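You operate a simulated robot arm through the tools that you are given. There is no shell and no other tool. Be economical: measure what you need, move in short steps, check, and stop when the job is done.

You run a simulated robot arm. Do the job below in one go: nothing can be reset, and whatever is moved stays where it is left.

JOB
Spin the yellow and the purple glue tube for 5 seconds.
Fine: one tube in each well, hood shut, dial at 5, press the green button once; wait till the green lamp is out; leave the other tubes.

Only the result counts: the job must be done as asked and must still hold three seconds after the hand-in. Knocking over, shifting, dropping, spilling or breaking anything else fails it.

ROBOT AND FRAMES
A 6-joint arm with a two-finger parallel gripper, fixed in place. Base frame: the origin is at the foot of the arm, x ahead of it, y to its left, z up; the work surface is at about z = 0.76. Units: m, degrees, N and s.
With the tool pointing down near the work surface it reaches from about 0.26 to 0.68 m from the base axis. Its first joint turns from -66.0 to 66.0 degrees. Payload 2.9 kg.
The TCP is the grasp point between the finger pads, 0.03 m short of the fingertips. In the tool frame z runs along the fingers and y along their closing line. The gripper opens to 0.11 m. The fingers are 0.02 m wide and 0.01 m thick; the gripper's body (0.048 by 0.112 m) begins 0.055 m behind the TCP.
Orientation is told as [roll, pitch, yaw] about the base's x, y, z axes, in that order, counted from this pose: with the fingers straight down and closing along the base's y, the tool's x points along the base's -x, its y along +y and its z along -z.

CONTROLS
- The arm moves only by the tool nudge_tool. Its arguments are lists of equal length, an entry for each row: "slide": the shift along the base's x, y, z in cm, a list of three; "angular": the turn, a rotation vector about the base's x, y, z in degrees, a list of three; "grip": the opening, from 0 (shut) to 1 (fully open). In form: {"slide": [[dx, dy, dz], ...], "angular": [[wx, wy, wz], ...], "grip": [grip, ...]}. A call has 1 to 20 rows; each row shifts and turns the commanded pose from where the row before left it. Rows are played at 5 a second. More than 0.05 m and 8.6 degrees between two rows, or a gripper value outside its range, and nothing of the call is played. A pose out of reach is approached as far as the arm can. The call stops where the force on the tool passes 70 N (or 10 N more than at its start, if that is more) or the arm is blocked; 0.2 s more then pass. Each finger travels about 0.108 m/s and halts on what it meets, pressing with about 37 N; the grip force reading is that of the motor and also rises with nothing between the fingers. The clock runs only during rows and for 0.2 s after the last one: add rows that do not move to give the fingers time. The reply holds the time, the measured pose of the TCP, the force on the tool along the base axes, the opening and the grip force, in the units named above and with some noise, with the torque about the TCP (base axes, N m) and any sound that the robot's microphone picked up.
- Cameras (640 x 400 px; columns grow to the right, rows downward): "scene" is fixed at [0.0617, 0.4211, 1.392]; the picture's right is [-0.88, -0.47, 0.00], its down [-0.24, 0.46, -0.86] and it looks along [0.40, -0.76, -0.52] (base axes); focal length 369 px, centre (320, 200). "wrist" rides on the gripper at [0.072, 0.017, -0.103] in the tool frame; the picture's right is [-0.23, 0.97, 0.00], its down [-0.76, -0.18, -0.62] and it looks along [-0.61, -0.14, 0.78] (tool axes); focal length 222 px, centre (320, 200). There is no depth. A picture from a camera that has moved, and an enlarged one, comes with that camera's place and axes in the base frame and with its lens.
- snapshot(camera): a new picture of that camera. It takes no simulated time.
- enlarge(camera, box): a new picture of the part [left, top, right, bottom] of that camera's present view, enlarged. It takes no simulated time.
- job_done(): hands the job in; it is judged then, once.

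Go step by step. Nothing tells you positions but the pictures and the camera data: compare them with the known pose of the tool, close in by small moves and look again before you grip or let go. The budget is 120 turns and 84 pictures, counting those below and the enlarged ones. Unless the task says otherwise, let go and move clear before handing in, and close with one line.

The tools are called as name(argument=value, ...) on one line, values as JSON. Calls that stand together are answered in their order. nudge_tool: Moves the arm, as the interface text tells. Its arguments: {"type":"object","properties":{"slide":{"type":"array","items":{"type":"array","items":{"type":"number"}}},"angular":{"type":"array","items":{"type":"array","items":{"type":"number"}}},"grip":{"type":"array","items":{"type":"number"}}},"required":["slide","angular","grip"]} The other tools are called the same way: snapshot (camera) takes a picture; enlarge (camera, box) takes an enlarged picture of a part of a camera's view; job_done () hands the job in.

At the start:

```text
time: 0.0
ee_pos: [0.3532, -0.181, 1.1334]
tool_rot: [0.0, 0.1, 0.0]
contact_force: [1.0, 0.3, -0.3]
moment: [0.0, -0.01, -0.03]
finger_gap: 0.1097
gripper_force: 0.1
```

scene: 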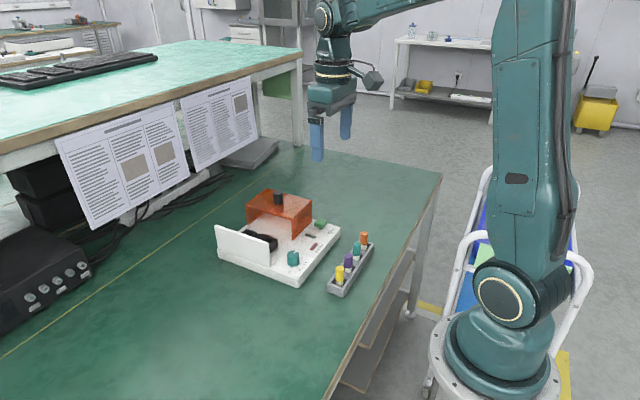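
wrist: 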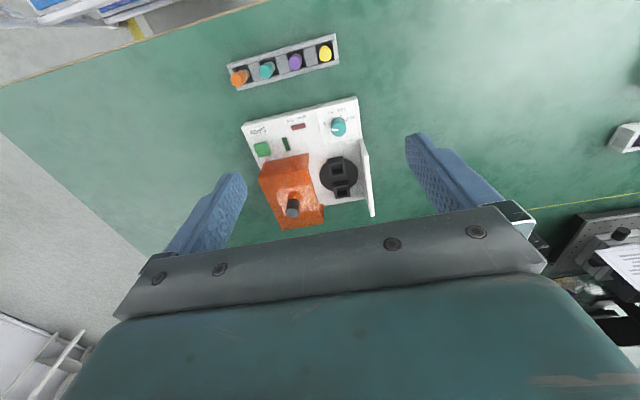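

I see a rack with four tubes (orange, teal, purple, yellow) and a white device with an orange sliding hood, a black rotor, a teal dial and a green button. I'll enlarge both views to measure.

enlarge(camera="scene", box=[200, 170, 400, 300])

enlarge(camera="wrist", box=[210, 20, 400, 240])

```text
3.08 times, centred on (300, 235) of scene
camera zoom: at [0.0617, 0.4211, 1.392], right [-0.88, -0.47, 0.0], down [-0.24, 0.46, -0.86], along [0.4, -0.76, -0.52], focal length 1136 px, centre (382, 92)
```

zoom: 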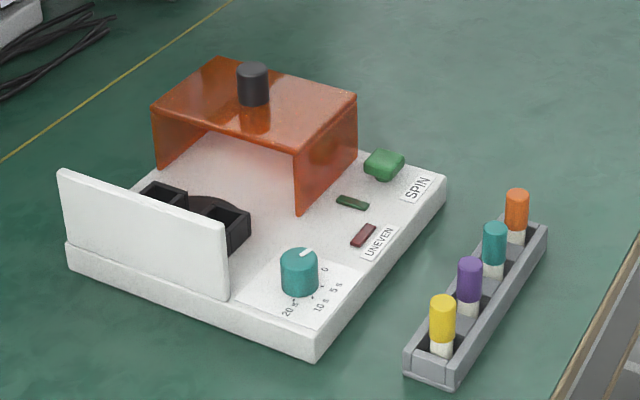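

```text
1.82 times, centred on (305, 130) of wrist
camera zoom: at [0.2797, -0.163, 1.2362], right [0.23, 0.97, 0.0], down [0.76, -0.18, 0.62], along [0.61, -0.14, -0.78], focal length 404 px, centre (347, 327)
```

zoom: 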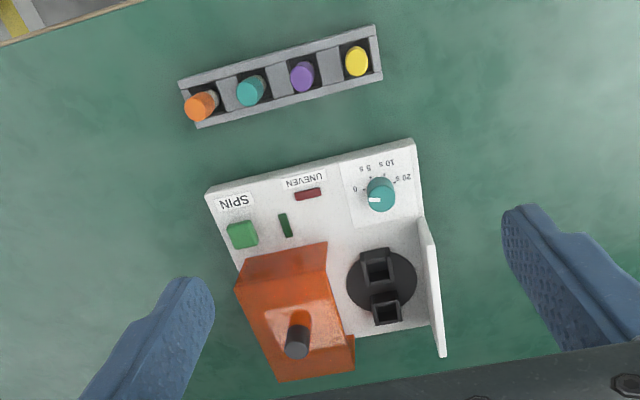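

Rough fix: the yellow cap's top is near (0.32, -0.164, 0.82), the rack runs along y at about 4.9 cm pitch, and the rotor is near (0.56, -0.18). I'll turn the gripper -90° so it closes along x and come down above the yellow and purple tubes.

nudge_tool(slide=[[0, 0, -1], [0, 0, -1], [0, 0, -1], [-0.3, 0, -1], [-0.3, 0, -1], [-0.3, 0, -1], [-0.3, 0, -1], [-0.3, 0, -1], [-0.3, 0, -1], [-0.3, 0, -1], [-0.3, 0, -1], [-0.3, 0, -1]], angular=[[0, 0, -7.5], [0, 0, -7.5], [0, 0, -7.5], [0, 0, -7.5], [0, 0, -7.5], [0, 0, -7.5], [0, 0, -7.5], [0, 0, -7.5], [0, 0, -7.5], [0, 0, -7.5], [0, 0, -7.5], [0, 0, -7.5]], grip=[1, 1, 1, 1, 1, 1, 1, 1, 1, 1, 1, 1])

snapshot(camera="wrist")

```text
time: 2.6
ee_pos: [0.324, -0.1816, 1.0122]
tool_rot: [0.0, 0.0, -90.2]
contact_force: [-0.4, 0.2, 0.4]
moment: [0.02, -0.01, -0.01]
finger_gap: 0.1099
gripper_force: 0.0
```

```text
79 pictures are left
camera wrist: at [0.3419, -0.1076, 1.116], right [0.97, -0.23, 0.0], down [-0.18, -0.76, 0.62], along [-0.14, -0.61, -0.78], focal length 222 px, centre (320, 200)
```

wrist: 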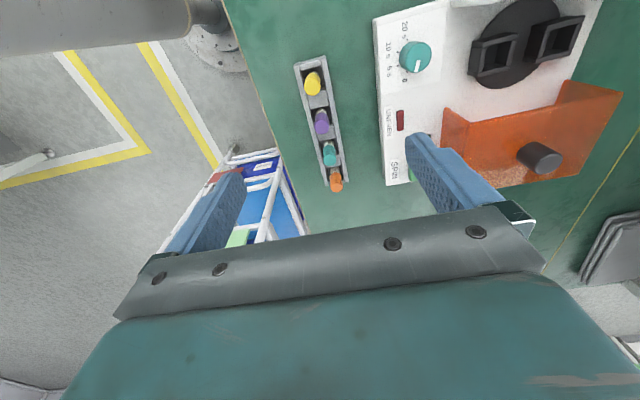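

The turn worked. The caps come out near x=0.322, with yellow at y=-0.160 and purple at y=-0.207. I'll look closer at the rotor and the dial.

enlarge(camera="wrist", box=[370, 0, 640, 190])

enlarge(camera="wrist", box=[280, 50, 360, 200])

enlarge(camera="scene", box=[210, 180, 320, 290])

```text
2.11 times, centred on (505, 95) of wrist
camera zoom: at [0.3419, -0.1076, 1.116], right [0.97, -0.23, 0.0], down [-0.18, -0.76, 0.62], along [-0.14, -0.61, -0.78], focal length 468 px, centre (-70, 421)
```

zoom: 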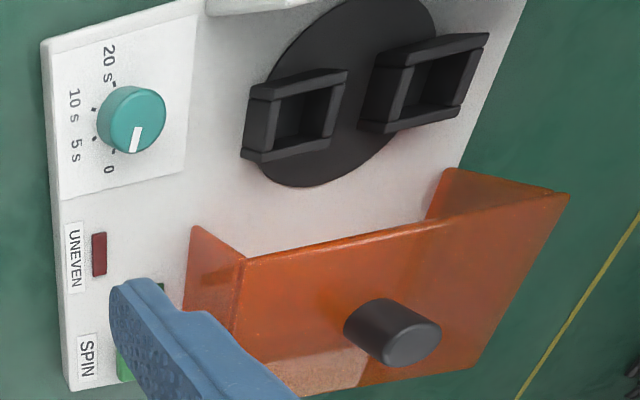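

```text
2.67 times, centred on (320, 125) of wrist
camera zoom: at [0.3419, -0.1076, 1.116], right [0.97, -0.23, 0.0], down [-0.18, -0.76, 0.62], along [-0.14, -0.61, -0.78], focal length 592 px, centre (320, 400)
```

zoom: 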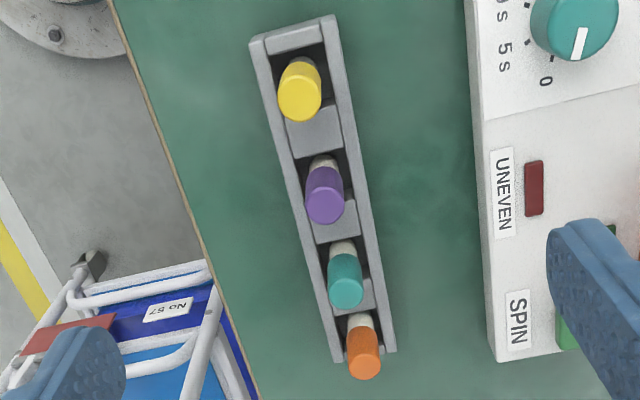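

```text
3.64 times, centred on (265, 235) of scene
camera zoom: at [0.0617, 0.4211, 1.392], right [-0.88, -0.47, 0.0], down [-0.24, 0.46, -0.86], along [0.4, -0.76, -0.52], focal length 1343 px, centre (520, 73)
```

zoom: 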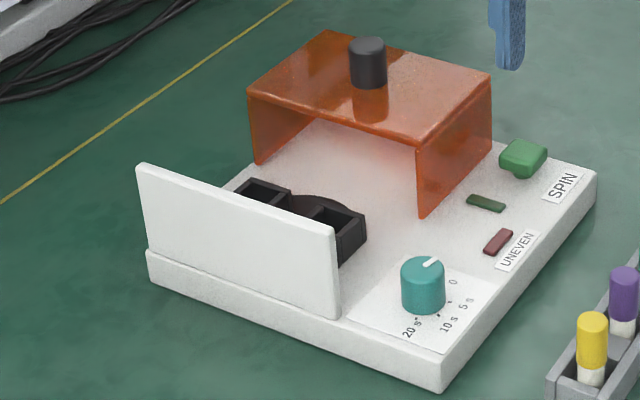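

Next I'll hover over the yellow tube with a partly closed grip and look again.

nudge_tool(slide=[[0, 1, -2], [0, 1, -2], [0, 0, -2], [0, 0, -2]], angular=[[0, 0, 0], [0, 0, 0], [0, 0, 0], [0, 0, 0]], grip=[0.8, 0.6, 0.5, 0.5])

snapshot(camera="wrist")

enlarge(camera="scene", box=[290, 180, 420, 310])

```text
time: 3.6
ee_pos: [0.3261, -0.1623, 0.933]
tool_rot: [0.0, 0.0, -89.9]
contact_force: [0.2, -0.5, -1.2]
moment: [0.02, 0.01, -0.03]
finger_gap: 0.0551
gripper_force: 0.1
```

```text
75 pictures are left
camera wrist: at [0.3426, -0.0882, 1.0365], right [0.97, -0.23, 0.0], down [-0.18, -0.76, 0.62], along [-0.14, -0.61, -0.78], focal length 222 px, centre (320, 200)
```

wrist: 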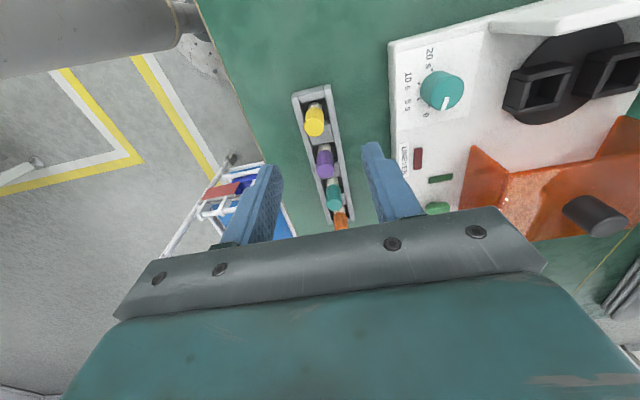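

```text
3.08 times, centred on (355, 245) of scene
camera zoom: at [0.0617, 0.4211, 1.392], right [-0.88, -0.47, 0.0], down [-0.24, 0.46, -0.86], along [0.4, -0.76, -0.52], focal length 1136 px, centre (212, 62)
```

zoom: 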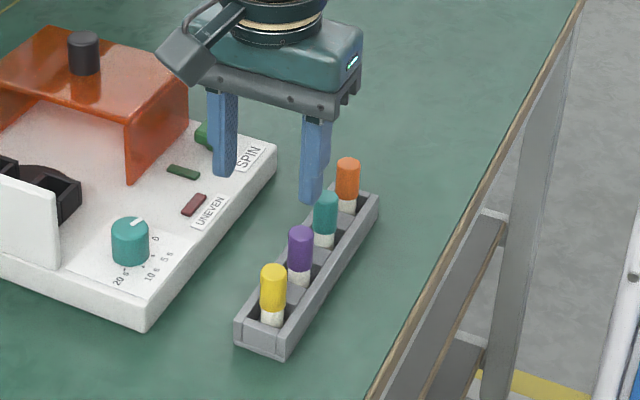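

The yellow cap is at about (0.321, -0.164). I'll go lower and recheck the alignment.

nudge_tool(slide=[[-0.4, -0.2, -2], [0, 0, -2], [0, 0, -2], [0, 0, -1]], angular=[[0, 0, 0], [0, 0, 0], [0, 0, 0], [0, 0, 0]], grip=[0.5, 0.5, 0.5, 0.5])

snapshot(camera="wrist")

enlarge(camera="scene", box=[310, 220, 400, 300])

```text
time: 4.6
ee_pos: [0.3206, -0.1622, 0.8611]
tool_rot: [0.0, 0.1, -90.1]
contact_force: [0.3, 0.6, -0.6]
moment: [-0.02, -0.02, 0.01]
finger_gap: 0.055
gripper_force: 0.0
```

```text
73 pictures are left
camera wrist: at [0.3376, -0.0894, 0.9659], right [0.97, -0.23, 0.0], down [-0.18, -0.76, 0.62], along [-0.14, -0.61, -0.78], focal length 222 px, centre (320, 200)
```

wrist: 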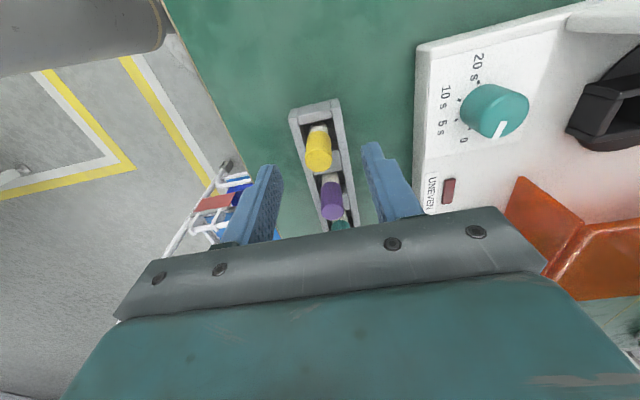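

```text
5.00 times, centred on (355, 260) of scene
camera zoom: at [0.0617, 0.4211, 1.392], right [-0.88, -0.47, 0.0], down [-0.24, 0.46, -0.86], along [0.4, -0.76, -0.52], focal length 1846 px, centre (145, -100)
```

zoom: 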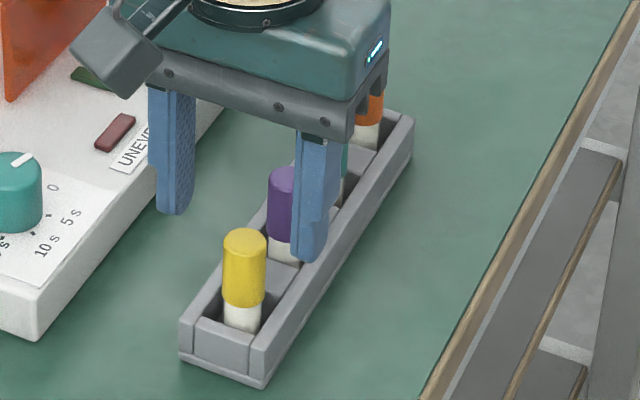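

The tube is centred to within about 3 mm. Next: shift slightly in y, descend to z≈0.814 and close.

nudge_tool(slide=[[0, -0.3, -1.5], [0, 0, -1.5], [0, 0, -1.7], [0, 0, 0], [0, 0, 0], [0, 0, 0], [0, 0, 0]], angular=[[0, 0, 0], [0, 0, 0], [0, 0, 0], [0, 0, 0], [0, 0, 0], [0, 0, 0], [0, 0, 0]], grip=[0.5, 0.5, 0.5, 0.3, 0.15, 0.15, 0.15])

snapshot(camera="wrist")

enlarge(camera="scene", box=[310, 220, 400, 300])

```text
time: 6.2
ee_pos: [0.3193, -0.1656, 0.8153]
tool_rot: [-0.2, 0.0, -90.0]
contact_force: [-10.1, 0.4, 15.8]
moment: [0.12, 0.71, 0.15]
finger_gap: 0.0441
gripper_force: 44.7
```

```text
71 pictures are left
camera wrist: at [0.3371, -0.0922, 0.9188], right [0.97, -0.23, 0.0], down [-0.18, -0.76, 0.62], along [-0.14, -0.61, -0.78], focal length 222 px, centre (320, 200)
```

wrist: 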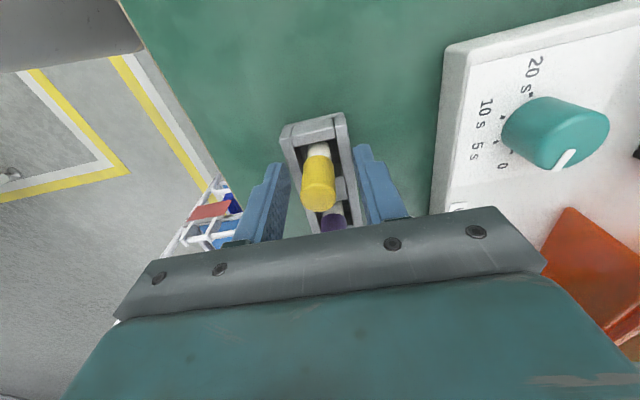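

```text
5.00 times, centred on (355, 260) of scene
camera zoom: at [0.0613, 0.4212, 1.392], right [-0.88, -0.47, 0.0], down [-0.24, 0.46, -0.86], along [0.4, -0.76, -0.52], focal length 1846 px, centre (145, -100)
```

zoom: 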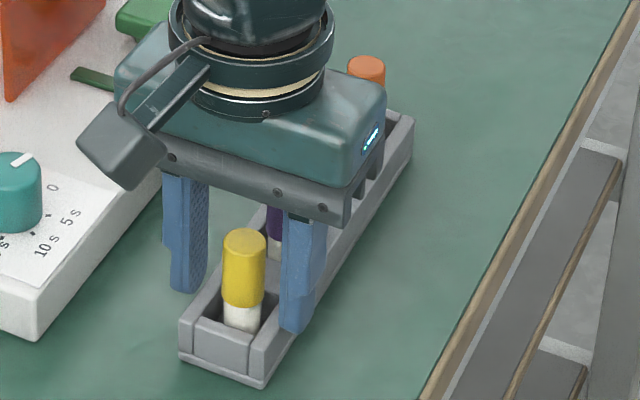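

The fingers met the rack's side walls, so the rim is higher than I took it. I'll open, rise 1.2 cm and check.

nudge_tool(slide=[[0, 0, 0], [0, 0, 0], [0, 0, 1.2], [0, 0, 0]], angular=[[0, 0, 0], [0, 0, 0], [0, 0, 0], [0, 0, 0]], grip=[0.5, 0.5, 0.5, 0.5])

enlarge(camera="scene", box=[310, 220, 400, 300])

```text
time: 7.2
ee_pos: [0.3214, -0.1663, 0.8281]
tool_rot: [0.1, -0.1, -90.1]
contact_force: [-0.3, -0.5, 0.3]
moment: [-0.01, -0.02, -0.01]
finger_gap: 0.0553
gripper_force: 0.0
```

```text
5.00 times, centred on (355, 260) of scene
camera zoom: at [0.0617, 0.4211, 1.392], right [-0.88, -0.47, 0.0], down [-0.24, 0.46, -0.86], along [0.4, -0.76, -0.52], focal length 1846 px, centre (145, -100)
```

zoom: 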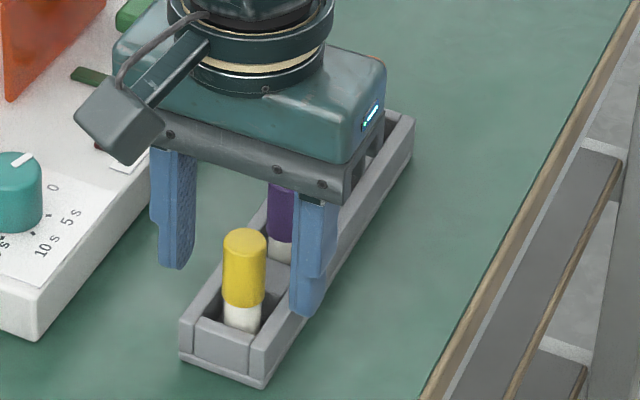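

The rack is unmoved. I'll close gradually at this height.

nudge_tool(slide=[[0, 0, 0], [0, 0, 0], [0, 0, 0]], angular=[[0, 0, 0], [0, 0, 0], [0, 0, 0]], grip=[0.4, 0.3, 0.3])

enlarge(camera="scene", box=[310, 220, 400, 300])

snapshot(camera="wrist")

```text
time: 8.0
ee_pos: [0.3206, -0.1658, 0.8277]
tool_rot: [-0.1, 0.0, -90.1]
contact_force: [1.0, -0.3, -0.7]
moment: [-0.03, 0.03, -0.01]
finger_gap: 0.0332
gripper_force: 0.0
```

```text
5.00 times, centred on (355, 260) of scene
camera zoom: at [0.0617, 0.4211, 1.392], right [-0.88, -0.47, 0.0], down [-0.24, 0.46, -0.86], along [0.4, -0.76, -0.52], focal length 1846 px, centre (145, -100)
```

zoom: 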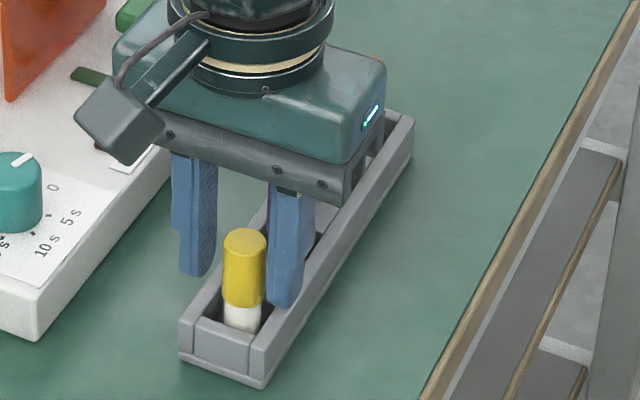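

```text
67 pictures are left
camera wrist: at [0.338, -0.0922, 0.931], right [0.97, -0.23, 0.0], down [-0.18, -0.76, 0.62], along [-0.14, -0.61, -0.78], focal length 222 px, centre (320, 200)
```

wrist: 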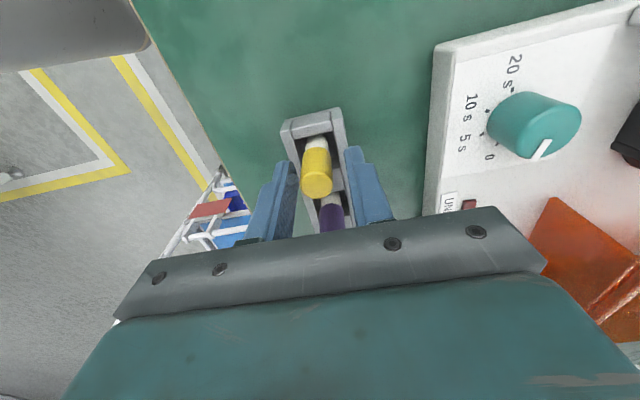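

The tube is midway between the fingers, so I'll close on it fully and lift a little.

nudge_tool(slide=[[0, 0, 0], [0, 0, 0], [0, 0, 0], [0, 0, 0]], angular=[[0, 0, 0], [0, 0, 0], [0, 0, 0], [0, 0, 0]], grip=[0.2, 0.1, 0.1, 0.1])

enlarge(camera="scene", box=[310, 220, 400, 300])

```text
time: 9.0
ee_pos: [0.3204, -0.1656, 0.8287]
tool_rot: [-0.1, -0.1, -90.0]
contact_force: [-0.5, 0.8, 1.9]
moment: [0.0, -0.04, -0.01]
finger_gap: 0.0188
gripper_force: 37.4
```

```text
5.00 times, centred on (355, 260) of scene
camera zoom: at [0.0617, 0.4211, 1.392], right [-0.88, -0.47, 0.0], down [-0.24, 0.46, -0.86], along [0.4, -0.76, -0.52], focal length 1846 px, centre (145, -100)
```

zoom: 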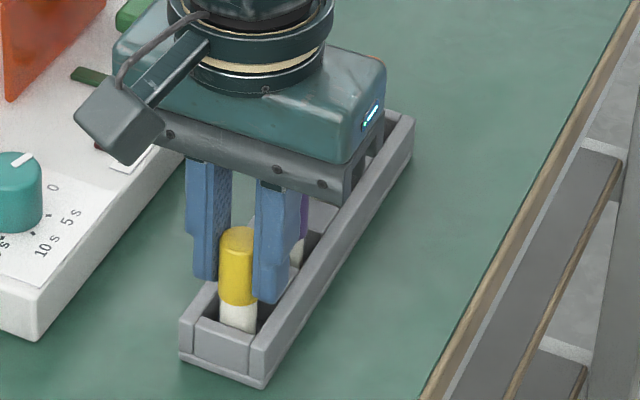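

Gripped, with a gap of 18.8 mm. I'll lift to about z = 0.95.

nudge_tool(slide=[[0, 0, 1], [0, 0, 2], [0, 0, 3], [0, 0, 3], [0, 0, 3], [0, 0, 0]], angular=[[0, 0, 0], [0, 0, 0], [0, 0, 0], [0, 0, 0], [0, 0, 0], [0, 0, 0]], grip=[0.1, 0.1, 0.1, 0.1, 0.1, 0.1])

snapshot(camera="wrist")

enlarge(camera="scene", box=[200, 150, 400, 300])

```text
time: 10.4
ee_pos: [0.322, -0.1661, 0.9485]
tool_rot: [-0.1, 0.0, -90.0]
contact_force: [-0.4, -0.6, 0.3]
moment: [0.05, -0.05, 0.02]
finger_gap: 0.0185
gripper_force: 36.8
```

```text
65 pictures are left
camera wrist: at [0.3384, -0.0925, 1.0513], right [0.97, -0.23, 0.0], down [-0.18, -0.76, 0.62], along [-0.14, -0.61, -0.78], focal length 222 px, centre (320, 200)
```

wrist: 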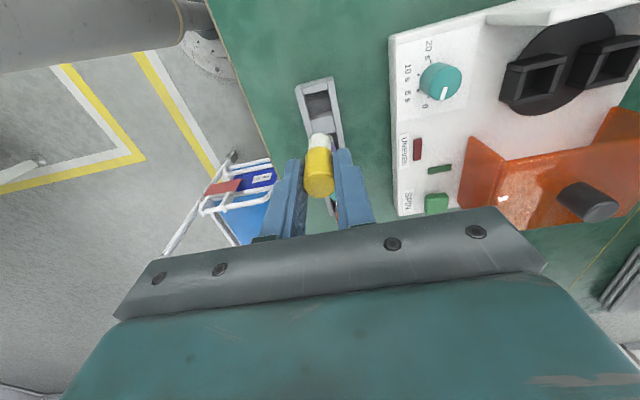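

```text
2.67 times, centred on (300, 225) of scene
camera zoom: at [0.0617, 0.4211, 1.392], right [-0.88, -0.47, 0.0], down [-0.24, 0.46, -0.86], along [0.4, -0.76, -0.52], focal length 984 px, centre (373, 133)
```

zoom: 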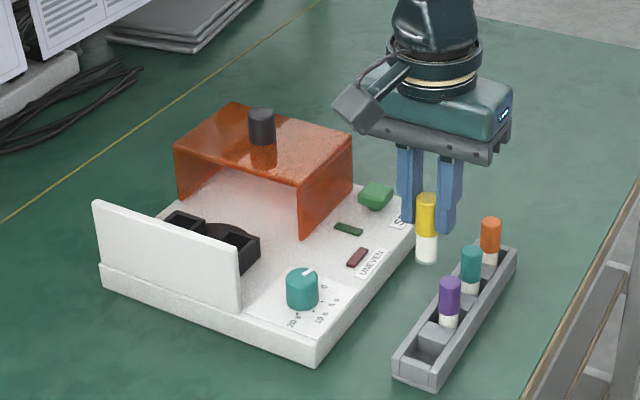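

The tube is held well, with its top about 6 mm and its bottom about 60 mm below the TCP. I'll move towards the rotor, staying high, and look at the wells.

nudge_tool(slide=[[3, 0, 1.5], [4, 0, 1.5], [4, 0, 1], [4, 0, 0], [3, 0, 0], [0, 0, 0]], angular=[[0, 0, 0], [0, 0, 0], [0, 0, 0], [0, 0, 0], [0, 0, 0], [0, 0, 0]], grip=[0.1, 0.1, 0.1, 0.1, 0.1, 0.1])

snapshot(camera="wrist")

enlarge(camera="scene", box=[200, 150, 360, 290])

```text
time: 11.8
ee_pos: [0.5011, -0.1656, 0.9878]
tool_rot: [0.0, -0.1, -90.0]
contact_force: [0.0, 0.5, 0.4]
moment: [0.0, -0.01, 0.0]
finger_gap: 0.0185
gripper_force: 37.2
```

```text
63 pictures are left
camera wrist: at [0.5181, -0.0916, 1.0911], right [0.97, -0.23, 0.0], down [-0.18, -0.76, 0.62], along [-0.14, -0.61, -0.78], focal length 222 px, centre (320, 200)
```

wrist: 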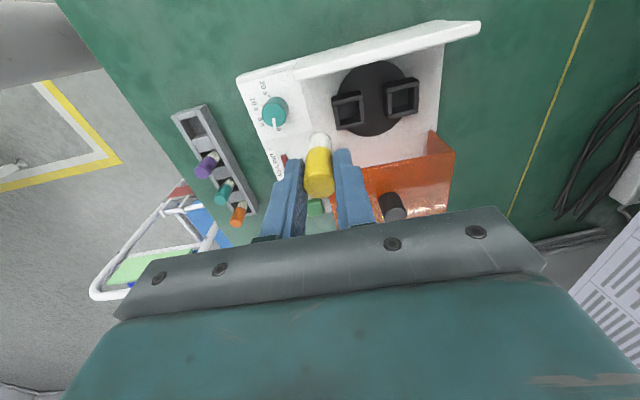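

```text
2.86 times, centred on (280, 220) of scene
camera zoom: at [0.0617, 0.4211, 1.392], right [-0.88, -0.47, 0.0], down [-0.24, 0.46, -0.86], along [0.4, -0.76, -0.52], focal length 1055 px, centre (434, 143)
```

zoom: 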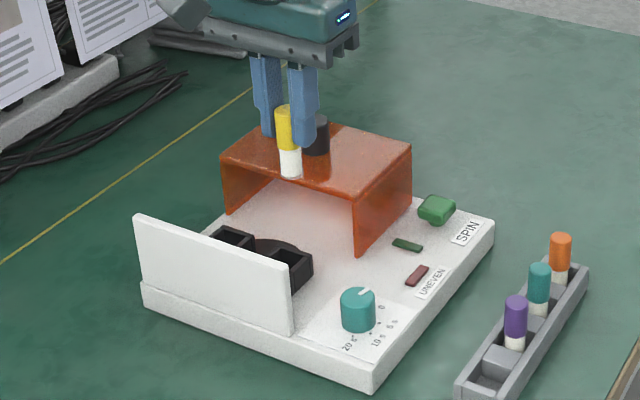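

enlarge(camera="wrist", box=[310, 20, 490, 150])

enlarge(camera="scene", box=[235, 210, 325, 270])

```text
3.08 times, centred on (400, 85) of wrist
camera zoom: at [0.5181, -0.0916, 1.0911], right [0.97, -0.23, 0.0], down [-0.18, -0.76, 0.62], along [-0.14, -0.61, -0.78], focal length 684 px, centre (74, 554)
```

zoom: 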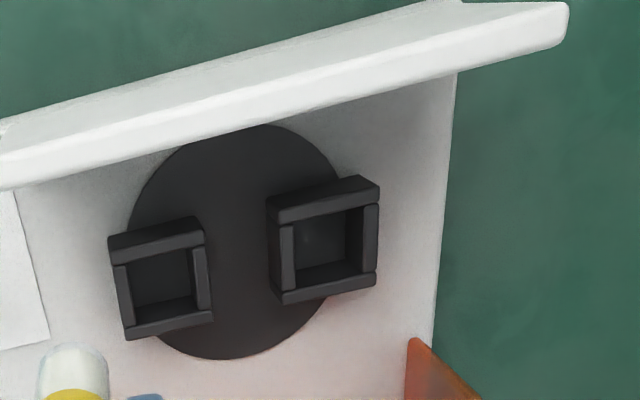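

```text
6.67 times, centred on (280, 240) of scene
camera zoom: at [0.0617, 0.4211, 1.392], right [-0.88, -0.47, 0.0], down [-0.24, 0.46, -0.86], along [0.4, -0.76, -0.52], focal length 2461 px, centre (587, -67)
```

zoom: 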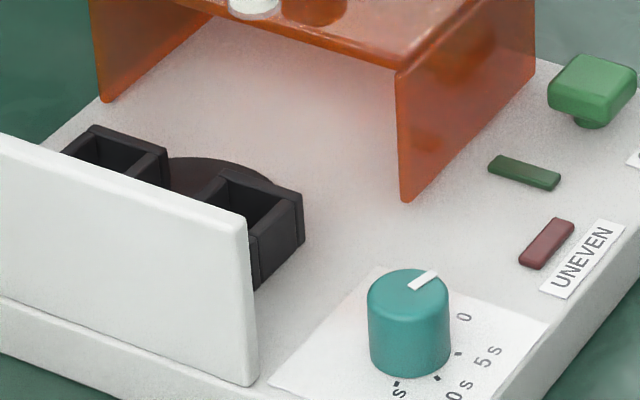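

The wells measure near (0.531, -0.182) and (0.593, -0.182), rim z≈0.814, and the hood knob's top is near (0.556, -0.281, 0.90). I'll put yellow in the far well, so first I hover just above it.

nudge_tool(slide=[[4, -0.7, 0], [4, -0.7, -1], [1.3, 0, -2], [0, 0, -2], [0, 0, -2], [0, 0, -1.8], [0, 0, 0]], angular=[[0, 0, 0], [0, 0, 0], [0, 0, 0], [0, 0, 0], [0, 0, 0], [0, 0, 0], [0, 0, 0]], grip=[0.1, 0.1, 0.1, 0.1, 0.1, 0.1, 0.1])

snapshot(camera="wrist")

enlarge(camera="scene", box=[220, 190, 320, 265])

```text
time: 13.4
ee_pos: [0.5944, -0.1795, 0.8984]
tool_rot: [-0.1, -0.1, -90.0]
contact_force: [0.0, 0.8, 0.0]
moment: [0.01, -0.01, -0.04]
finger_gap: 0.0188
gripper_force: 36.7
```

```text
59 pictures are left
camera wrist: at [0.6105, -0.1069, 1.0025], right [0.97, -0.23, 0.0], down [-0.18, -0.76, 0.62], along [-0.14, -0.61, -0.78], focal length 222 px, centre (320, 200)
```

wrist: 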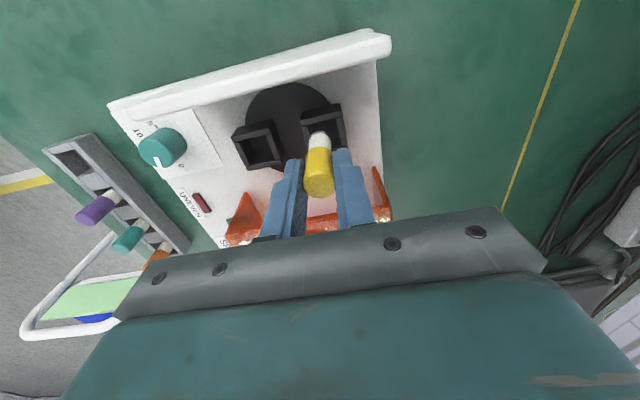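

```text
5.33 times, centred on (270, 228) of scene
camera zoom: at [0.0617, 0.4211, 1.392], right [-0.88, -0.47, 0.0], down [-0.24, 0.46, -0.86], along [0.4, -0.76, -0.52], focal length 1969 px, centre (587, 53)
```

zoom: 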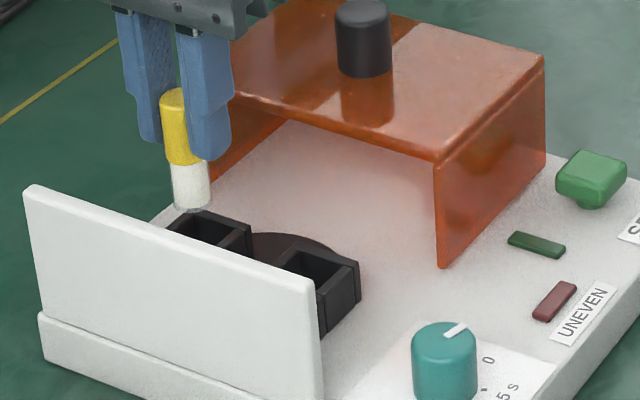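

I'll check the tube against the well in an enlarged wrist view before lowering.

enlarge(camera="wrist", box=[210, 60, 410, 200])

enlarge(camera="scene", box=[235, 205, 295, 250])

```text
2.86 times, centred on (310, 130) of wrist
camera zoom: at [0.6105, -0.1069, 1.0025], right [0.97, -0.23, 0.0], down [-0.18, -0.76, 0.62], along [-0.14, -0.61, -0.78], focal length 635 px, centre (349, 400)
```

zoom: 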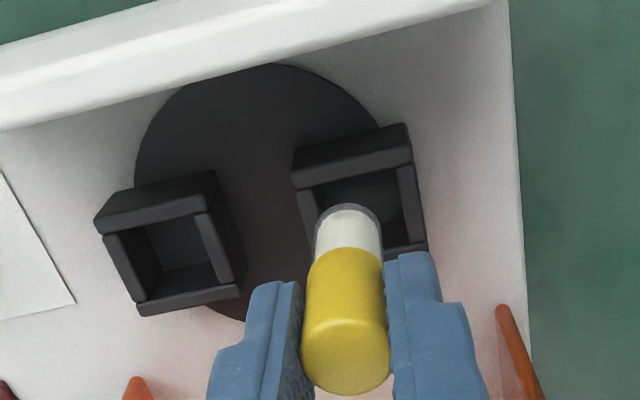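

```text
8.89 times, centred on (265, 228) of scene
camera zoom: at [0.0617, 0.4211, 1.392], right [-0.88, -0.47, 0.0], down [-0.24, 0.46, -0.86], along [0.4, -0.76, -0.52], focal length 3282 px, centre (809, -44)
```

zoom: 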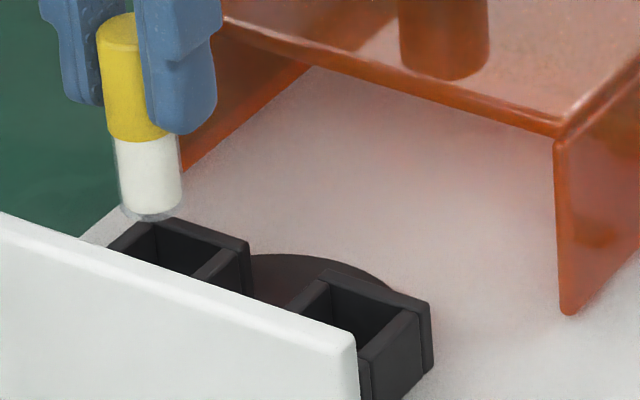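

The tube should go about 5 mm further in -y, while x is about right. I'll correct that, lower to just above the rim and check.

nudge_tool(slide=[[0, -0.5, 0], [0, 0, -0.8], [0, 0, -0.6], [0, 0, 0]], angular=[[0, 0, 0], [0, 0, 0], [0, 0, 0], [0, 0, 0]], grip=[0.1, 0.1, 0.1, 0.1])

enlarge(camera="wrist", box=[210, 60, 410, 200])

enlarge(camera="scene", box=[235, 205, 295, 250])

```text
time: 14.4
ee_pos: [0.5935, -0.1852, 0.886]
tool_rot: [0.0, 0.0, -90.0]
contact_force: [-0.1, 0.1, -1.1]
moment: [-0.01, -0.02, -0.01]
finger_gap: 0.0187
gripper_force: 36.8
```

```text
2.86 times, centred on (310, 130) of wrist
camera zoom: at [0.6111, -0.1119, 0.9889], right [0.97, -0.23, 0.0], down [-0.18, -0.76, 0.62], along [-0.14, -0.61, -0.78], focal length 635 px, centre (349, 400)
```

zoom: 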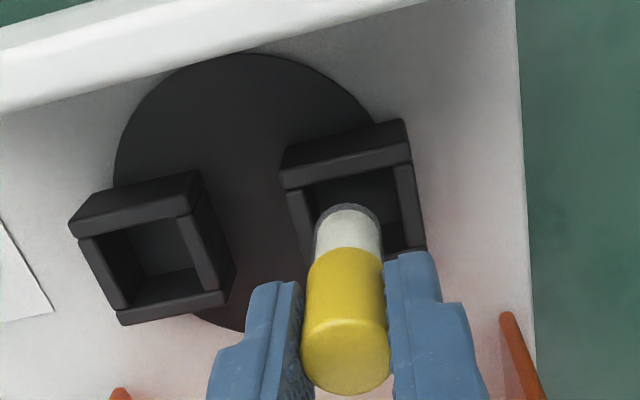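

```text
8.89 times, centred on (265, 228) of scene
camera zoom: at [0.0617, 0.4211, 1.392], right [-0.88, -0.47, 0.0], down [-0.24, 0.46, -0.86], along [0.4, -0.76, -0.52], focal length 3282 px, centre (809, -44)
```

zoom: 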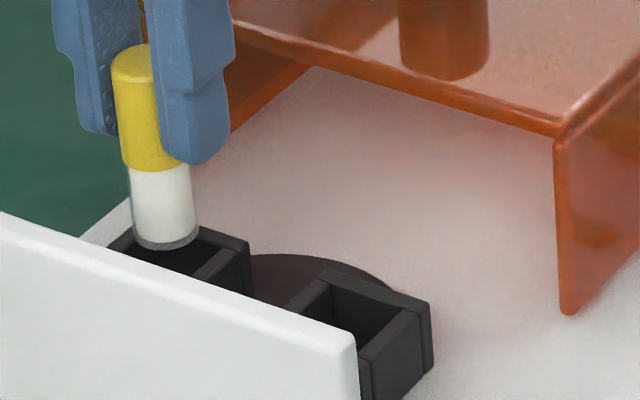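

The offsets are now within 2 mm. I'll correct y by -2 mm and lower slowly into the well.

nudge_tool(slide=[[0, -0.2, 0], [0, 0, -0.5], [0, 0, -0.5], [0, 0, -0.5], [0, 0, -0.3], [0, 0, 0]], angular=[[0, 0, 0], [0, 0, 0], [0, 0, 0], [0, 0, 0], [0, 0, 0], [0, 0, 0]], grip=[0.1, 0.1, 0.1, 0.1, 0.1, 0.1])

enlarge(camera="wrist", box=[210, 60, 410, 200])

enlarge(camera="scene", box=[235, 205, 295, 250])

```text
time: 15.8
ee_pos: [0.5947, -0.187, 0.8667]
tool_rot: [0.0, -0.1, -90.0]
contact_force: [1.8, 0.9, -0.8]
moment: [-0.01, -0.13, 0.02]
finger_gap: 0.0187
gripper_force: 37.0
```

```text
2.86 times, centred on (310, 130) of wrist
camera zoom: at [0.6111, -0.1137, 0.9709], right [0.97, -0.23, 0.0], down [-0.18, -0.76, 0.62], along [-0.14, -0.61, -0.78], focal length 635 px, centre (349, 400)
```

zoom: 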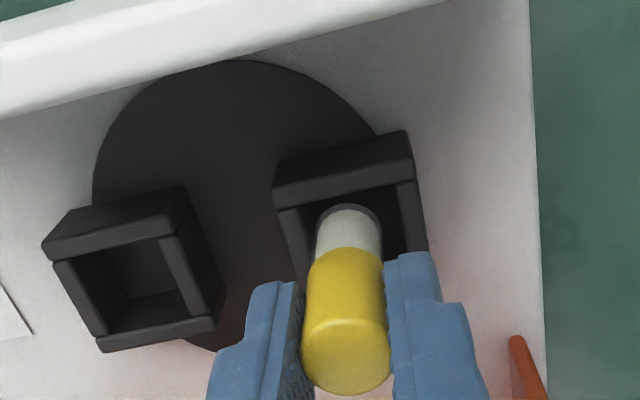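

```text
8.89 times, centred on (265, 228) of scene
camera zoom: at [0.0617, 0.4211, 1.392], right [-0.88, -0.47, 0.0], down [-0.24, 0.46, -0.86], along [0.4, -0.76, -0.52], focal length 3282 px, centre (809, -44)
```

zoom: 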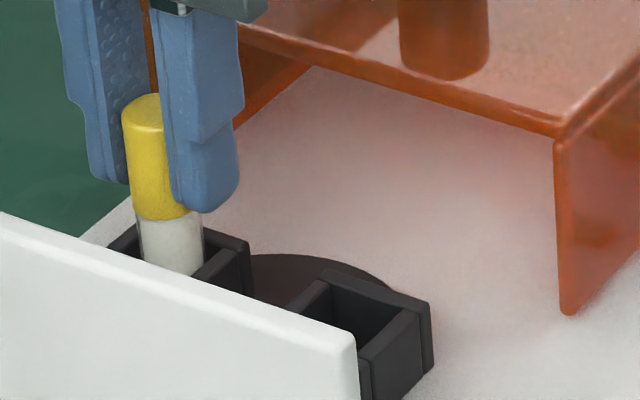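

The tube has entered the well and touches one wall lightly. I'll shift 1.5 mm in +x and lower further in small steps.

nudge_tool(slide=[[0.15, 0, 0], [0, 0, -0.4], [0, 0, -0.3], [0, 0, 0]], angular=[[0, 0, 0], [0, 0, 0], [0, 0, 0], [0, 0, 0]], grip=[0.1, 0.1, 0.1, 0.1])

```text
time: 16.8
ee_pos: [0.5976, -0.1877, 0.8616]
tool_rot: [0.0, 0.0, -90.1]
contact_force: [0.4, -0.3, 0.7]
moment: [0.01, 0.0, -0.04]
finger_gap: 0.0188
gripper_force: 37.2
```

nudge_tool(slide=[[0, 0, -0.3], [0, 0, -0.2], [0, 0, 0]], angular=[[0, 0, 0], [0, 0, 0], [0, 0, 0]], grip=[0.1, 0.1, 0.1])

enlarge(camera="scene", box=[235, 205, 295, 250])

```text
time: 17.6
ee_pos: [0.5974, -0.1874, 0.8558]
tool_rot: [0.0, 0.1, -90.0]
contact_force: [0.0, 0.0, -0.6]
moment: [-0.03, -0.02, -0.05]
finger_gap: 0.0187
gripper_force: 37.1
```

```text
8.89 times, centred on (265, 228) of scene
camera zoom: at [0.0617, 0.4211, 1.392], right [-0.88, -0.47, 0.0], down [-0.24, 0.46, -0.86], along [0.4, -0.76, -0.52], focal length 3282 px, centre (809, -44)
```

zoom: 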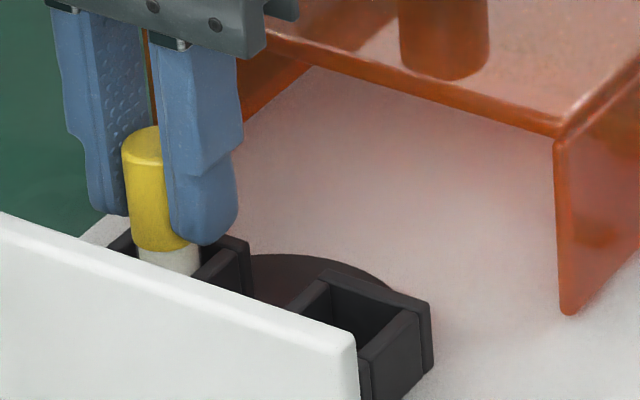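

nudge_tool(slide=[[0, 0, -0.2], [0, 0, -0.2], [0, 0, -0.1], [0, 0, 0]], angular=[[0, 0, 0], [0, 0, 0], [0, 0, 0], [0, 0, 0]], grip=[0.1, 0.1, 0.1, 0.1])

```text
time: 18.6
ee_pos: [0.5948, -0.1867, 0.8521]
tool_rot: [0.1, 0.0, -90.0]
contact_force: [-1.9, 0.9, 9.0]
moment: [0.05, 0.14, 0.01]
finger_gap: 0.0187
gripper_force: 37.0
```

The tube has bottomed out at 9 N, so I'll release it gently and rise.

nudge_tool(slide=[[0, 0, 0.1], [0, 0, 0], [0, 0, 0], [0, 0, 0], [0, 0, 1], [0, 0, 2], [0, 0, 3], [0, 0, 3], [0, 0, 3]], angular=[[0, 0, 0], [0, 0, 0], [0, 0, 0], [0, 0, 0], [0, 0, 0], [0, 0, 0], [0, 0, 0], [0, 0, 0], [0, 0, 0]], grip=[0.1, 0.2, 0.35, 0.35, 0.35, 0.35, 0.35, 0.35, 0.35])

enlarge(camera="scene", box=[200, 160, 400, 300])

enlarge(camera="wrist", box=[80, 40, 440, 240])

```text
time: 20.6
ee_pos: [0.5942, -0.1877, 0.9732]
tool_rot: [0.0, 0.0, -90.0]
contact_force: [0.0, 0.8, 0.4]
moment: [0.0, -0.01, 0.0]
finger_gap: 0.0388
gripper_force: 0.1
```

```text
2.86 times, centred on (300, 230) of scene
camera zoom: at [0.0617, 0.4211, 1.392], right [-0.88, -0.47, 0.0], down [-0.24, 0.46, -0.86], along [0.4, -0.76, -0.52], focal length 1055 px, centre (377, 114)
```

zoom: 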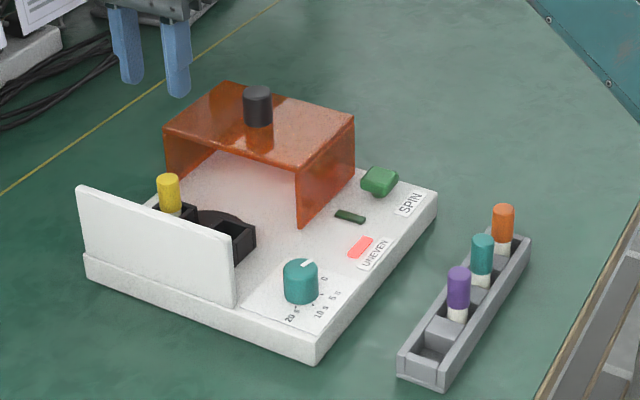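

```text
1.78 times, centred on (260, 140) of wrist
camera zoom: at [0.6123, -0.1133, 1.076], right [0.97, -0.23, 0.0], down [-0.18, -0.76, 0.62], along [-0.14, -0.61, -0.78], focal length 395 px, centre (427, 307)
```

zoom: 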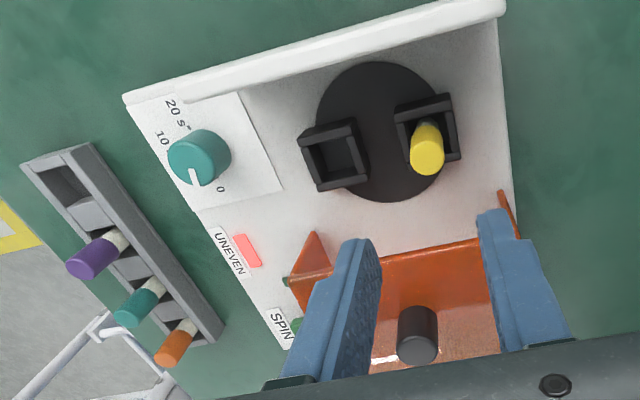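

Yellow is seated, and the UNEVEN lamp is on as expected with one tube in. Now I hover over purple, near (0.321, -0.212).

nudge_tool(slide=[[-4, 0, 0], [-4, 0, 0], [-4, 0, 0], [-4, 0, 0], [-4, 0, 0], [-4, -1.2, 0], [-3.3, -1.2, 0], [0, 0, -2.5], [0, 0, -3], [0, 0, -3], [0, 0, 0]], angular=[[0, 0, 0], [0, 0, 0], [0, 0, 0], [0, 0, 0], [0, 0, 0], [0, 0, 0], [0, 0, 0], [0, 0, 0], [0, 0, 0], [0, 0, 0], [0, 0, 0]], grip=[0.4, 0.4, 0.4, 0.4, 0.4, 0.4, 0.4, 0.4, 0.4, 0.4, 0.4])

enlarge(camera="wrist", box=[220, 80, 420, 240])

enlarge(camera="scene", box=[310, 210, 400, 290])

```text
time: 23.0
ee_pos: [0.3224, -0.2108, 0.886]
tool_rot: [0.1, -0.1, -90.0]
contact_force: [1.3, 0.6, -0.2]
moment: [0.0, 0.01, -0.02]
finger_gap: 0.0439
gripper_force: 0.2
```

```text
2.50 times, centred on (320, 160) of wrist
camera zoom: at [0.3393, -0.1369, 0.9894], right [0.97, -0.23, 0.0], down [-0.18, -0.76, 0.62], along [-0.14, -0.61, -0.78], focal length 555 px, centre (320, 300)
```

zoom: 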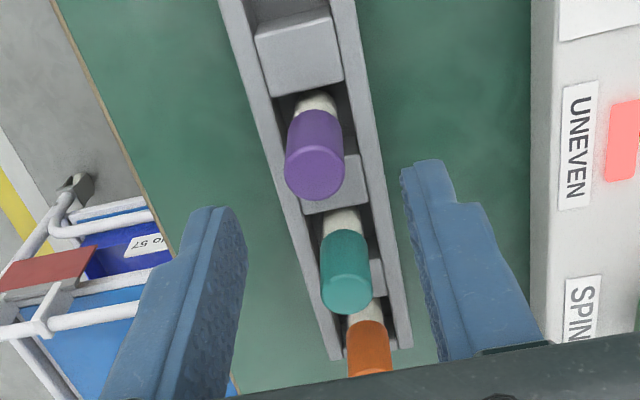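

```text
5.00 times, centred on (355, 250) of scene
camera zoom: at [0.0617, 0.4211, 1.392], right [-0.88, -0.47, 0.0], down [-0.24, 0.46, -0.86], along [0.4, -0.76, -0.52], focal length 1846 px, centre (145, -50)
```

zoom: 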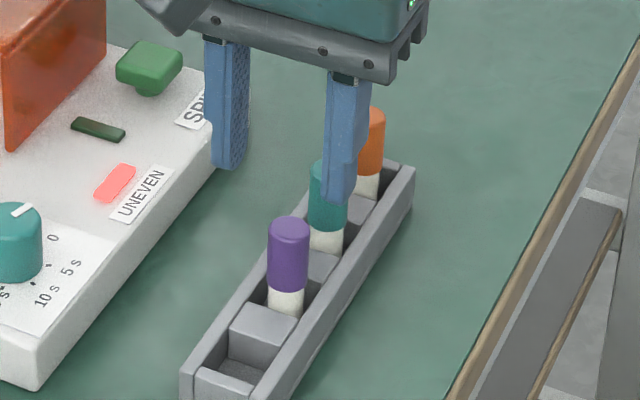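

The purple cap is at about (0.3205, -0.2165). I'll adjust, descend to z≈0.828 and close gradually.

nudge_tool(slide=[[-0.1, -0.55, -1.5], [0, 0, -2], [0, 0, -2], [0, 0, -0.2], [0, 0, 0], [0, 0, 0]], angular=[[0, 0, 0], [0, 0, 0], [0, 0, 0], [0, 0, 0], [0, 0, 0], [0, 0, 0]], grip=[0.4, 0.4, 0.4, 0.4, 0.3, 0.3])

enlarge(camera="scene", box=[310, 210, 400, 290])

enlarge(camera="wrist", box=[220, 80, 420, 240])

```text
time: 24.4
ee_pos: [0.3212, -0.2174, 0.8304]
tool_rot: [0.0, -0.1, -90.0]
contact_force: [-0.6, 0.2, 0.1]
moment: [0.01, 0.02, 0.01]
finger_gap: 0.0331
gripper_force: 0.1
```

```text
5.00 times, centred on (355, 250) of scene
camera zoom: at [0.0617, 0.4211, 1.392], right [-0.88, -0.47, 0.0], down [-0.24, 0.46, -0.86], along [0.4, -0.76, -0.52], focal length 1846 px, centre (145, -50)
```

zoom: 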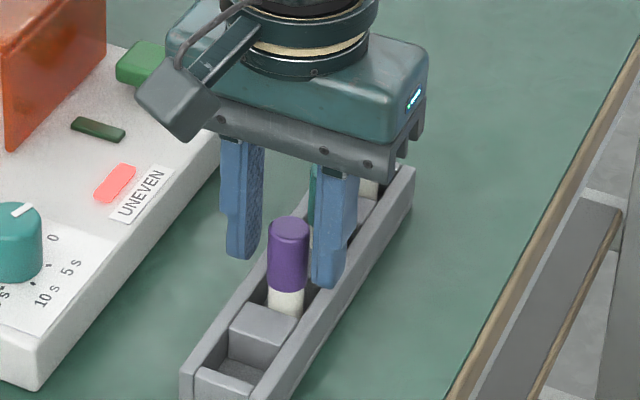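

```text
2.50 times, centred on (320, 160) of wrist
camera zoom: at [0.3382, -0.1429, 0.933], right [0.97, -0.23, 0.0], down [-0.18, -0.76, 0.62], along [-0.14, -0.61, -0.78], focal length 555 px, centre (320, 300)
```

zoom: 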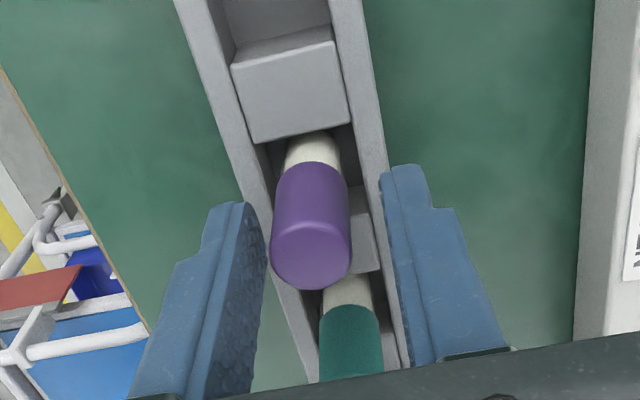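

Aligned. I'll close and lift.

nudge_tool(slide=[[0, 0, -0.1], [0, 0, 0], [0, 0, 0], [0, 0, 0], [0, 0, 1], [0, 0, 2], [0, 0, 3], [0, 0, 3], [0, 0, 3], [0, 0, 2], [0, 0, 0]], angular=[[0, 0, 0], [0, 0, 0], [0, 0, 0], [0, 0, 0], [0, 0, 0], [0, 0, 0], [0, 0, 0], [0, 0, 0], [0, 0, 0], [0, 0, 0], [0, 0, 0]], grip=[0.2, 0.1, 0.1, 0.1, 0.1, 0.1, 0.1, 0.1, 0.1, 0.1, 0.1])

enlarge(camera="wrist", box=[210, 60, 410, 200])

enlarge(camera="scene", box=[200, 150, 400, 300])

```text
time: 26.8
ee_pos: [0.3215, -0.2165, 0.969]
tool_rot: [-0.1, 0.0, -90.0]
contact_force: [-0.4, -0.1, 0.5]
moment: [0.0, 0.01, 0.0]
finger_gap: 0.0187
gripper_force: 37.1
```

```text
2.86 times, centred on (310, 130) of wrist
camera zoom: at [0.3384, -0.143, 1.0721], right [0.97, -0.23, 0.0], down [-0.18, -0.76, 0.62], along [-0.14, -0.61, -0.78], focal length 635 px, centre (349, 400)
```

zoom: 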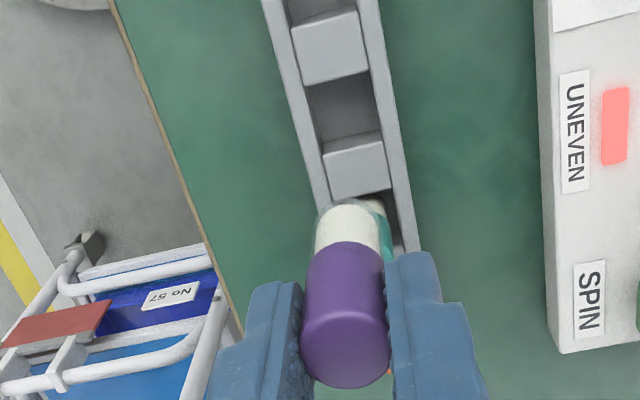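

```text
2.67 times, centred on (300, 225) of scene
camera zoom: at [0.0617, 0.4211, 1.392], right [-0.88, -0.47, 0.0], down [-0.24, 0.46, -0.86], along [0.4, -0.76, -0.52], focal length 984 px, centre (373, 133)
```

zoom: 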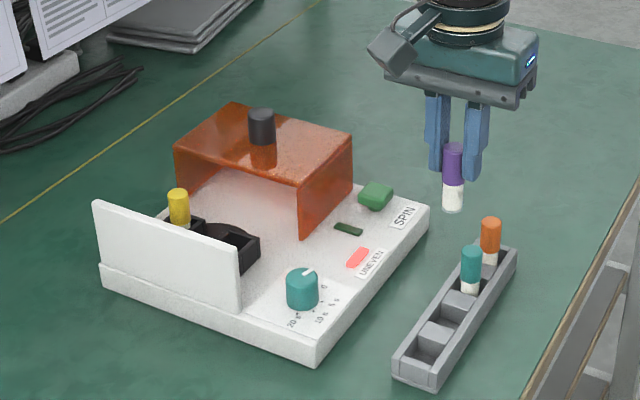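

Purple is held the same way as yellow was. I'll carry it to above the near well, about (0.533, -0.186), and check.

nudge_tool(slide=[[4.2, 0.6, 0], [4.2, 0.6, 0], [4.2, 0.6, 0], [4.2, 0.6, 0], [4.35, 0.6, 0], [0, 0, -2.5], [0, 0, -2.5], [0, 0, -2.5], [0, 0, -0.5], [0, 0, 0]], angular=[[0, 0, 0], [0, 0, 0], [0, 0, 0], [0, 0, 0], [0, 0, 0], [0, 0, 0], [0, 0, 0], [0, 0, 0], [0, 0, 0], [0, 0, 0]], grip=[0.1, 0.1, 0.1, 0.1, 0.1, 0.1, 0.1, 0.1, 0.1, 0.1])

enlarge(camera="wrist", box=[210, 60, 430, 200])

enlarge(camera="scene", box=[235, 205, 295, 250])

```text
time: 29.0
ee_pos: [0.5338, -0.1854, 0.8892]
tool_rot: [0.0, -0.1, -90.0]
contact_force: [0.2, 0.0, 0.8]
moment: [-0.01, 0.01, 0.01]
finger_gap: 0.0186
gripper_force: 37.2
```

```text
2.86 times, centred on (320, 130) of wrist
camera zoom: at [0.5509, -0.1122, 0.9912], right [0.97, -0.23, 0.0], down [-0.18, -0.76, 0.62], along [-0.14, -0.61, -0.78], focal length 635 px, centre (320, 400)
```

zoom: 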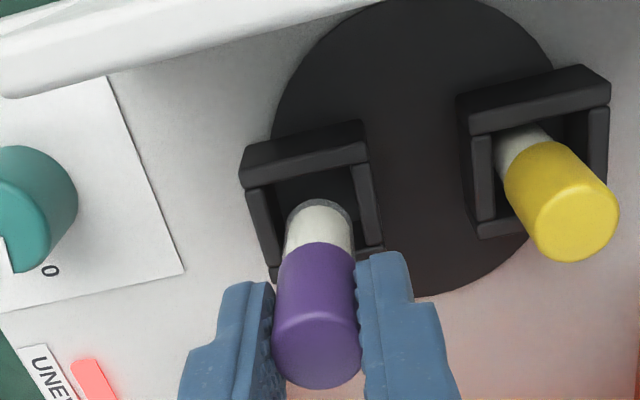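

```text
8.89 times, centred on (265, 228) of scene
camera zoom: at [0.0617, 0.4211, 1.392], right [-0.88, -0.47, 0.0], down [-0.24, 0.46, -0.86], along [0.4, -0.76, -0.52], focal length 3282 px, centre (809, -44)
```

zoom: 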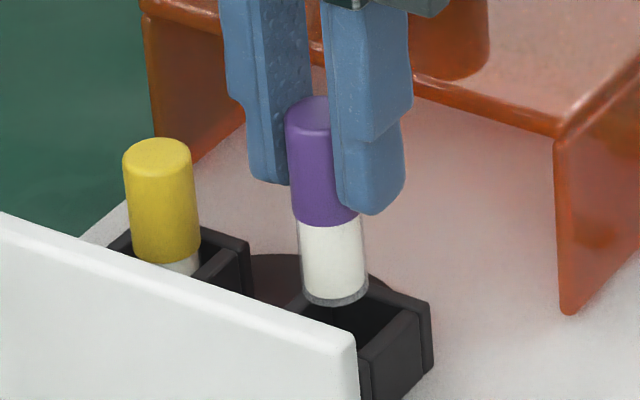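

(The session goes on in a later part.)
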